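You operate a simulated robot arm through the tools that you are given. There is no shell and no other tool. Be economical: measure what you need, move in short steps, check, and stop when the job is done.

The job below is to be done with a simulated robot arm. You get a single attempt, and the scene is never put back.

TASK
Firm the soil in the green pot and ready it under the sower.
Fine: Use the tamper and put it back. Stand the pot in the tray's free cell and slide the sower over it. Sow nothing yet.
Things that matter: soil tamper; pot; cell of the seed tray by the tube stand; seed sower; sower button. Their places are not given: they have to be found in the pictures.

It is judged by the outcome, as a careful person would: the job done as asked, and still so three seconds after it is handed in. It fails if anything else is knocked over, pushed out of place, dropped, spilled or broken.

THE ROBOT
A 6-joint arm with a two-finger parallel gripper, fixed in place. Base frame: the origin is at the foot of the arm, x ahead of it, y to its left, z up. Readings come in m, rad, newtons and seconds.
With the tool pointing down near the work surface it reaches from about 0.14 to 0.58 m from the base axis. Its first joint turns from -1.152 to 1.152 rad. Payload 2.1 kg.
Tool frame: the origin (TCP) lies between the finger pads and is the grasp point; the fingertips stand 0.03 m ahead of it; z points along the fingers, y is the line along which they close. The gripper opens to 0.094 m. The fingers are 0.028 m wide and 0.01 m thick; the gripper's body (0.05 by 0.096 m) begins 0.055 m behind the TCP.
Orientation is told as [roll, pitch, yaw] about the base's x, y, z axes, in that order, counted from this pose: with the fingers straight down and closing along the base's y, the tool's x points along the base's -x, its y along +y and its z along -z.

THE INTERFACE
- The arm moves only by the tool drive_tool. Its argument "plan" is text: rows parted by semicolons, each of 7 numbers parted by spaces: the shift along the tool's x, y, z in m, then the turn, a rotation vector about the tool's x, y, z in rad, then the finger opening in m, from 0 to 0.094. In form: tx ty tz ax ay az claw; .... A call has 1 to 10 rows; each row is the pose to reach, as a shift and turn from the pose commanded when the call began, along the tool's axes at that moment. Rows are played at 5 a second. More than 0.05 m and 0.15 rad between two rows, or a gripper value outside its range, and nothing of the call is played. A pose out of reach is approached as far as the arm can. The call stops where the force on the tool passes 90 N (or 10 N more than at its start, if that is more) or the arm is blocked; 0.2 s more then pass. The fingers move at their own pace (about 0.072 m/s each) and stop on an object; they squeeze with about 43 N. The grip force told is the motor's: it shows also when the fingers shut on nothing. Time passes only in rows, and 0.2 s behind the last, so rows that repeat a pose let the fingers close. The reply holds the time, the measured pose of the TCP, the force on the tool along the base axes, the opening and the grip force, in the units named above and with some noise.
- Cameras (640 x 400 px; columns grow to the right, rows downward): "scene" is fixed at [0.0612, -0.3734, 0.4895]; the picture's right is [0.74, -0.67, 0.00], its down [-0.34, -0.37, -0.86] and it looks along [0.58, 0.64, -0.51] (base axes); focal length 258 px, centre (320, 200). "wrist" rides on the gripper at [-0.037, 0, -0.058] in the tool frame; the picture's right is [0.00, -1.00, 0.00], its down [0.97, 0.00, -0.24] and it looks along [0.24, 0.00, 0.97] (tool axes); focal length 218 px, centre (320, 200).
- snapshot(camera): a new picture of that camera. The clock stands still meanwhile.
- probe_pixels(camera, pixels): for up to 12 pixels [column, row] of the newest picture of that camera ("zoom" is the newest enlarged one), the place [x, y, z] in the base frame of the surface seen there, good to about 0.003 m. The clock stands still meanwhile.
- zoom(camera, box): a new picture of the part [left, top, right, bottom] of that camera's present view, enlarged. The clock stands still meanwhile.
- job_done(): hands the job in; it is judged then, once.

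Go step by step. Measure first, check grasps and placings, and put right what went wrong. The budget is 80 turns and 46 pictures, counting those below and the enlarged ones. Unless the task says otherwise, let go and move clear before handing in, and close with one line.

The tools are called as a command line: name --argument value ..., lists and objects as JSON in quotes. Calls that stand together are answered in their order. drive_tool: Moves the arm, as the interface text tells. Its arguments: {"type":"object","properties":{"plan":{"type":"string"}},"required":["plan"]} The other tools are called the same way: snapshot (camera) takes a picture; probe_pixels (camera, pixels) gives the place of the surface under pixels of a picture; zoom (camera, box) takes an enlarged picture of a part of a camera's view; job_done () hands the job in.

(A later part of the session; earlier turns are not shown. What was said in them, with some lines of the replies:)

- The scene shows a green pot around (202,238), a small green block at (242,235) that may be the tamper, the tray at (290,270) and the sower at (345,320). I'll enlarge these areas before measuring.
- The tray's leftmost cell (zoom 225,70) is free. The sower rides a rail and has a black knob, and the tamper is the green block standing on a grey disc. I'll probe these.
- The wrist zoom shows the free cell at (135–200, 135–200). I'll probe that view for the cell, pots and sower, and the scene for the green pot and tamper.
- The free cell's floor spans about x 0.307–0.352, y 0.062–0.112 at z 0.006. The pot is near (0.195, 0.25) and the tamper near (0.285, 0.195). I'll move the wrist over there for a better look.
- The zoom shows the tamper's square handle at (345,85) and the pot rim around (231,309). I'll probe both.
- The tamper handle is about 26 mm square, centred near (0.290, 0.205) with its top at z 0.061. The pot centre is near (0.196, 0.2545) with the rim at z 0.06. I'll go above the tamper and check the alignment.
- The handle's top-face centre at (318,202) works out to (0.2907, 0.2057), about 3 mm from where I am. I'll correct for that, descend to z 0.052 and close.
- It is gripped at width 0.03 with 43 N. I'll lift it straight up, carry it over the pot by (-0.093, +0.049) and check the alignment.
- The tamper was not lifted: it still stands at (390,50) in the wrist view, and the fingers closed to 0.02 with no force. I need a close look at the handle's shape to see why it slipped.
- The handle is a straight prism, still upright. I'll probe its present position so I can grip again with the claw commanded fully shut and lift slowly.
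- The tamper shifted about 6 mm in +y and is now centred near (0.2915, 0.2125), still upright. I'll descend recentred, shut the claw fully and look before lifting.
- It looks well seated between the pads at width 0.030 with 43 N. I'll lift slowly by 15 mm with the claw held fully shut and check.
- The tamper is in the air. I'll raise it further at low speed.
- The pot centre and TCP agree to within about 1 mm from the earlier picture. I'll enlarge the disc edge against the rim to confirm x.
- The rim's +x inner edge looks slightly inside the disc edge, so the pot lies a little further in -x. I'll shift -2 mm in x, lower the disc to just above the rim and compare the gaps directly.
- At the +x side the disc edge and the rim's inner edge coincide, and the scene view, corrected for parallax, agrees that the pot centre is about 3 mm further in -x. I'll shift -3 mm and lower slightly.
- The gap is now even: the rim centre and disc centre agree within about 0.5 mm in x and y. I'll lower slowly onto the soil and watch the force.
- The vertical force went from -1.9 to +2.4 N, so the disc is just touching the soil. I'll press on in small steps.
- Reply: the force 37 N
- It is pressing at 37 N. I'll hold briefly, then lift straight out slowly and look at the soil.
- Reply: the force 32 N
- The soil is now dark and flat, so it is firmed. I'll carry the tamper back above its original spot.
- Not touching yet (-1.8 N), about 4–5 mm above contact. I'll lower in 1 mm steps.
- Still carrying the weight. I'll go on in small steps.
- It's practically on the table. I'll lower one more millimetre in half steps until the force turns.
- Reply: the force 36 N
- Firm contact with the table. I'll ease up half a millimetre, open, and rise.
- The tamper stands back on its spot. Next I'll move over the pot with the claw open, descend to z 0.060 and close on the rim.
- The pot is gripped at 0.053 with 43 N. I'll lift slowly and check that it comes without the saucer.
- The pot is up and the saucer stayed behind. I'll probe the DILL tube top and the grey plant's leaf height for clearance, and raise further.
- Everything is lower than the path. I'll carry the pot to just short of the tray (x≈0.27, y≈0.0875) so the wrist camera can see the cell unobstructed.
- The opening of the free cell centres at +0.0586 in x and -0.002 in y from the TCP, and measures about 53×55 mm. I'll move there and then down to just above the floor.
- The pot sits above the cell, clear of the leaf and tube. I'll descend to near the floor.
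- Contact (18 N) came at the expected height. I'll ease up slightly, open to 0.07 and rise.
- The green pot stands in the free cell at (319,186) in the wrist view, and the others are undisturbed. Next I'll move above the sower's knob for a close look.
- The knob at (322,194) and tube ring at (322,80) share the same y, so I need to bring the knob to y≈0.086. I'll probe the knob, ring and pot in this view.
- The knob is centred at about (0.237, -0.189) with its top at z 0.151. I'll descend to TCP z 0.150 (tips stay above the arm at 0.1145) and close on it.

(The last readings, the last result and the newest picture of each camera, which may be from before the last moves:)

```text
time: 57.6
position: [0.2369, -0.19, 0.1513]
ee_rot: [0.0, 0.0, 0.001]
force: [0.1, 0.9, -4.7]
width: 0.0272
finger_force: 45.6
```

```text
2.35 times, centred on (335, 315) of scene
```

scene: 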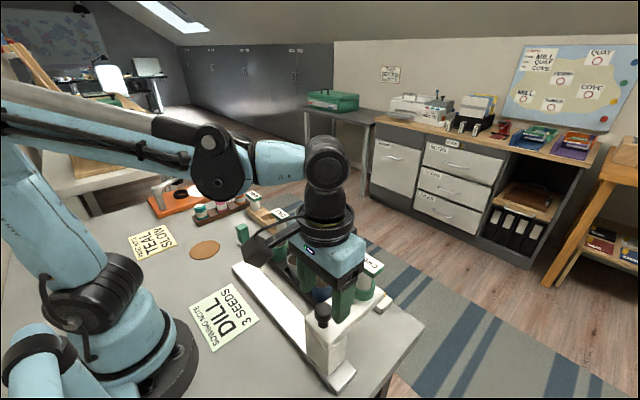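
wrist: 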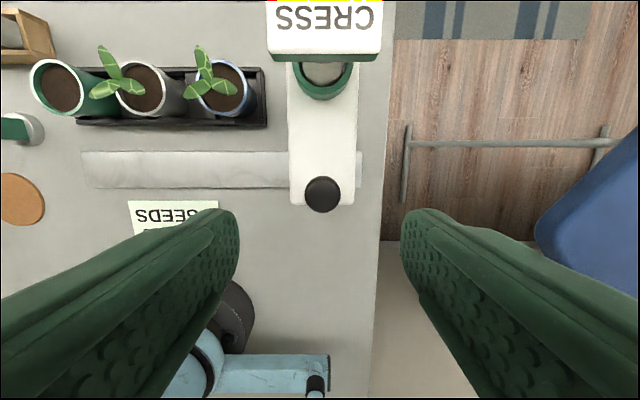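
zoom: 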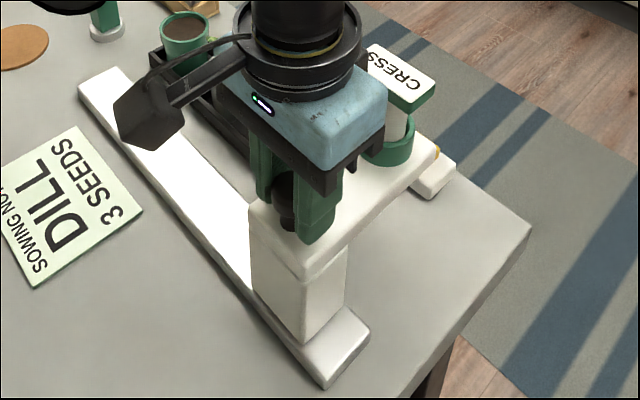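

The knob is gripped at 0.027. I'll make a small 15 mm test slide along +y and watch the force.

drive_tool --plan "0 0.002 0 0 0 0 0; 0 0.005 0 0 0 0 0; 0 0.01 0 0 0 0 0; 0 0.015 0 0 0 0 0; 0 0.015 0 0 0 0 0"

zoom --camera "scene" --box '[240, 220, 400, 400]'

```text
time: 58.8
position: [0.2371, -0.1733, 0.1509]
ee_rot: [0.001, 0.0, 0.0]
force: [-0.4, -0.9, -12.1]
width: 0.0272
finger_force: 45.0
```

```text
2.22 times, centred on (320, 310) of scene
```

zoom: 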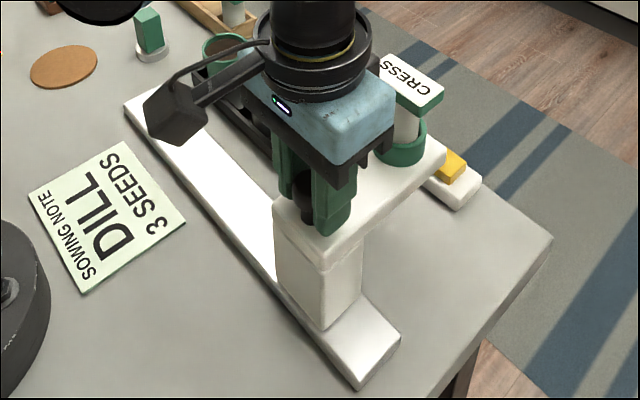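

The carriage slides freely with the knob. Before passing the plants I'll measure the underside of the sower arm.

probe_pixels --camera "zoom" --pixels '[[300, 240], [318, 262], [318, 268], [335, 262], [370, 232], [400, 208], [435, 180], [440, 168], [345, 240], [425, 150], [400, 195], [318, 250]]'

snapshot --camera "wrist"

```text
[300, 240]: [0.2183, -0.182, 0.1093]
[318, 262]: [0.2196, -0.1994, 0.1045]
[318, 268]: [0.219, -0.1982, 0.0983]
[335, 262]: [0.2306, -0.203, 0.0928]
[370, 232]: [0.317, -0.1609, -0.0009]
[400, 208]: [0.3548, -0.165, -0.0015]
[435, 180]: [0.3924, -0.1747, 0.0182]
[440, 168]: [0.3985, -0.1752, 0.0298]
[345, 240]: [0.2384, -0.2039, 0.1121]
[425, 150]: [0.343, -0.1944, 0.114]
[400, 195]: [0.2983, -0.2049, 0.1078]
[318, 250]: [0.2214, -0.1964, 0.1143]
```

```text
6 pictures are left
```

wrist: 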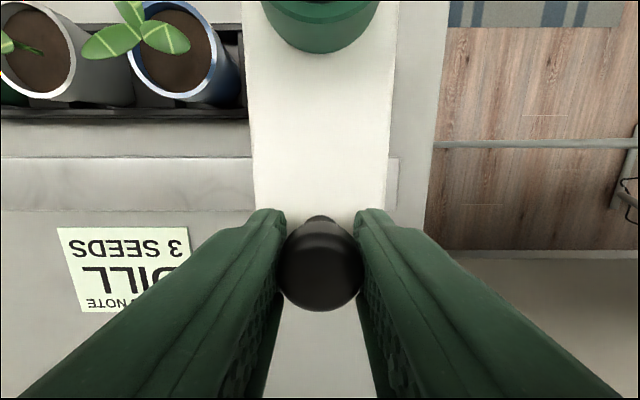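

The arm's underside is around z 0.10. I'll probe the leaf tips of the blue and grey pots in this view to confirm clearance.

probe_pixels --camera "wrist" --pixels '[[90, 48], [110, 42], [130, 30], [128, 12], [165, 38], [182, 46], [145, 28], [5, 42], [8, 48]]'

zoom --camera "scene" --box '[260, 225, 380, 310]'

```text
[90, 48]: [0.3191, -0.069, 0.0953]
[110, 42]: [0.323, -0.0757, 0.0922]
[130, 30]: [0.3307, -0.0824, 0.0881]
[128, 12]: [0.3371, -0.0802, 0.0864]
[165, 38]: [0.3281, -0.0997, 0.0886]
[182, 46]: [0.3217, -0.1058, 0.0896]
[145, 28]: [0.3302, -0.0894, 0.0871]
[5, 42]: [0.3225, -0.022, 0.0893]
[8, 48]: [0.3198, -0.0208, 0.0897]
```

```text
4.71 times, centred on (320, 268) of scene
```

zoom: 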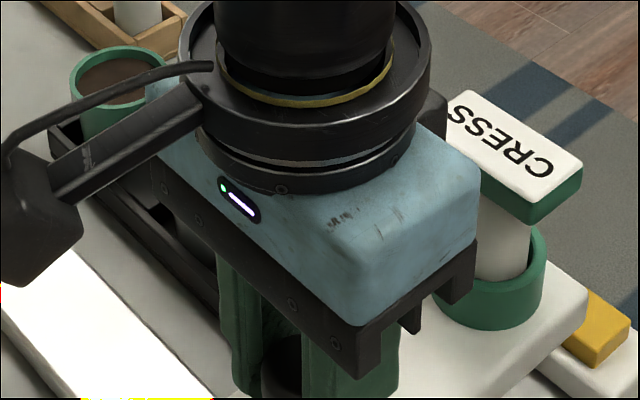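

Leaf tips reach about 0.092–0.095, a few millimetres below the arm. I'll slide on steadily, first to just before the blue plant, then across, watching the force.

drive_tool --plan "0 0.005 0 0 0 0 0; 0 0.013 0 0 0 0 0; 0 0.022 0 0 0 0 0; 0 0.031 0 0 0 0 0; 0 0.04 0 0 0 0 0; 0 0.049 0 0 0 0 0; 0 0.058 0 0 0 0 0; 0 0.067 0 0 0 0 0; 0 0.074 0 0 0 0 0; 0 0.078 0 0 0 0 0"

zoom --camera "scene" --box '[220, 200, 400, 320]'

```text
time: 61.0
position: [0.2365, -0.0969, 0.1526]
ee_rot: [0.001, 0.001, -0.001]
force: [-8.0, -1.5, 24.2]
width: 0.027
finger_force: 44.9
```

```text
3.33 times, centred on (310, 260) of scene
```

zoom: 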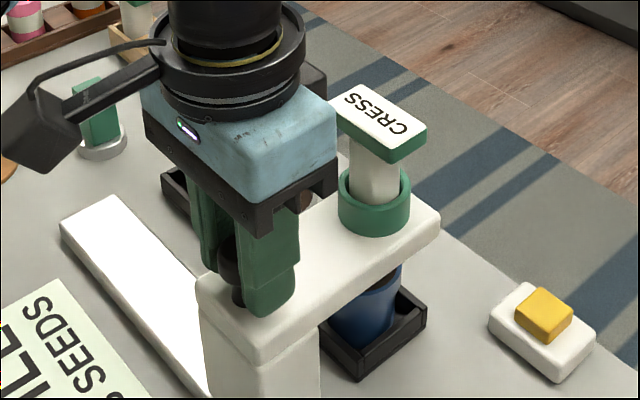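

The carriage is over the blue pot and Fy is only -1.5 N, but the vertical force is +24 N. I'll ease up 0.7 mm and carry on.

drive_tool --plan "0 0.002 -0.0007 0 0 0 0; 0 0.009 -0.0007 0 0 0 0; 0 0.018 -0.0007 0 0 0 0; 0 0.027 -0.0007 0 0 0 0; 0 0.036 -0.0007 0 0 0 0"

```text
time: 62.2
position: [0.2354, -0.0596, 0.1514]
ee_rot: [-0.001, 0.0, 0.0]
force: [3.9, -1.6, -2.2]
width: 0.027
finger_force: 44.4
```

Forces are small again. I'll continue the slide.

drive_tool --plan "0 0.004 0 0 0 0 0; 0 0.012 0 0 0 0 0; 0 0.021 0 0 0 0 0; 0 0.03 0 0 0 0 0; 0 0.039 0 0 0 0 0; 0 0.048 0 0 0 0 0; 0 0.057 0 0 0 0 0; 0 0.066 0 0 0 0 0; 0 0.073 0 0 0 0 0; 0 0.075 0 0 0 0 0"

```text
time: 64.4
position: [0.2371, 0.0151, 0.1536]
ee_rot: [-0.001, 0.003, -0.001]
force: [-11.2, -1.1, 0.8]
width: 0.0272
finger_force: 44.7
```

Still no resistance in y. I'll slide on to a few millimetres short of the pot's y.

drive_tool --plan "0 0.004 0 0 0 0 0; 0 0.012 0 0 0 0 0; 0 0.021 0 0 0 0 0; 0 0.03 0 0 0 0 0; 0 0.039 0 0 0 0 0; 0 0.048 0 0 0 0 0; 0 0.056 0 0 0 0 0; 0 0.062 0 0 0 0 0; 0 0.066 0 0 0 0 0; 0 0.066 0 0 0 0 0"

```text
time: 66.6
position: [0.2368, 0.0818, 0.1521]
ee_rot: [0.0, 0.0, -0.001]
force: [-17.0, 2.8, 11.2]
width: 0.0272
finger_force: 45.2
```

drive_tool --plan "0 0.0015 0 0 0 0 0; 0 0.003 0 0 0 0 0; 0 0.0045 0 0 0 0 0; 0 0.0045 0 0 0 0 0"

snapshot --camera "scene"

```text
time: 67.6
position: [0.2363, 0.0858, 0.1525]
ee_rot: [-0.003, -0.002, -0.002]
force: [-0.5, -3.7, -18.5]
width: 0.0271
finger_force: 45.3
```

```text
3 pictures are left
```

scene: 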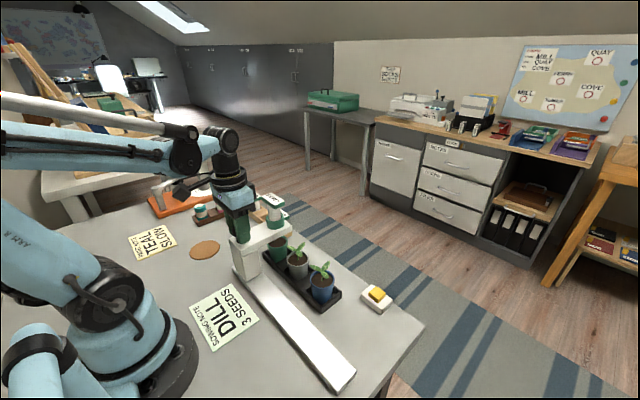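

The sower head is now over the green pot at (270,235), level with the pot's y at 0.086. I'll open, rise clear and verify.

drive_tool --plan "0 0 0 0 0 0 0.035; 0 0 0 0 0 0 0.05; 0 0 0 0 0 0 0.055; 0 0 -0.02 0 0 0 0.055; 0 0 -0.05 0 0 0 0.055; 0 0 -0.09 0 0 0 0.055; 0.03 0 -0.12 0 0 0 0.055; 0.03 0 -0.12 0 0 0 0.055"

snapshot --camera "wrist"

zoom --camera "scene" --box '[180, 180, 360, 310]'

```text
time: 69.4
position: [0.2063, 0.0837, 0.2718]
ee_rot: [0.001, 0.001, -0.001]
force: [0.6, -0.4, -0.4]
width: 0.0551
finger_force: 0.2
```

```text
2 pictures are left
```

wrist: 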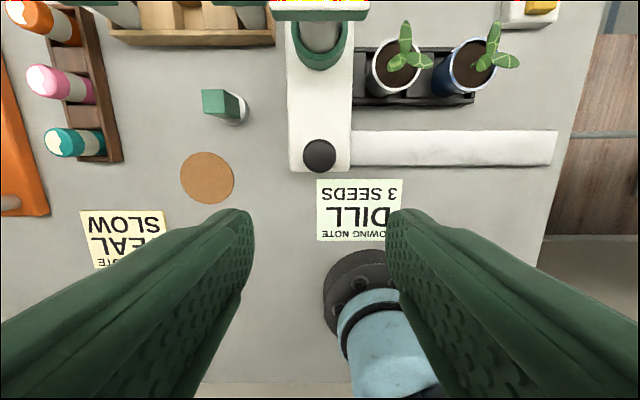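

```text
3.08 times, centred on (270, 245) of scene
```

zoom: 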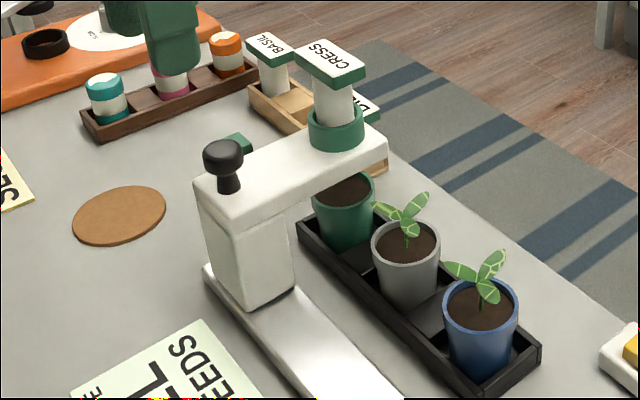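

The sower stands over the green pot with everything upright. One last probe of the ring and the pot rim will confirm alignment.

probe_pixels --camera "zoom" --pixels '[[310, 120], [362, 120], [335, 148], [316, 205], [372, 190], [345, 218], [223, 150]]'

probe_pixels --camera "wrist" --pixels '[[319, 155], [319, 68], [295, 50], [346, 50], [290, 100], [350, 100]]'

```text
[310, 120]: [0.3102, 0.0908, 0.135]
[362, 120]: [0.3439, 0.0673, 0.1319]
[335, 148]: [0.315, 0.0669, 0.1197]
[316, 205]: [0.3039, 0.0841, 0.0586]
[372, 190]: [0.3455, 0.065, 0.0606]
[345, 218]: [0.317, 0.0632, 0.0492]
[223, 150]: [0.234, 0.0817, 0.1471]
```

```text
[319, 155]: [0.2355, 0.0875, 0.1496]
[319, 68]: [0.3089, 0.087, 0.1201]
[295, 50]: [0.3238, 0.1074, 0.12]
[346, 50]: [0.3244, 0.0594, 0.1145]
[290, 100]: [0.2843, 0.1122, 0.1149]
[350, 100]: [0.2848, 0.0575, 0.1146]
```

The sower arm's centre is at y≈0.086, matching the pot at y≈0.0855. The gripper is clear and the button was not touched, so I'm handing in.

job_done

```text
The job is handed in.
```

The soil in the green pot is firmed and the tamper is back on its spot. The pot stands in the tray's free cell with the sower over it, and nothing has been sown. On my first try the tamper slipped from the grip and shifted about 6 mm but stayed upright; I set it back where it had been.
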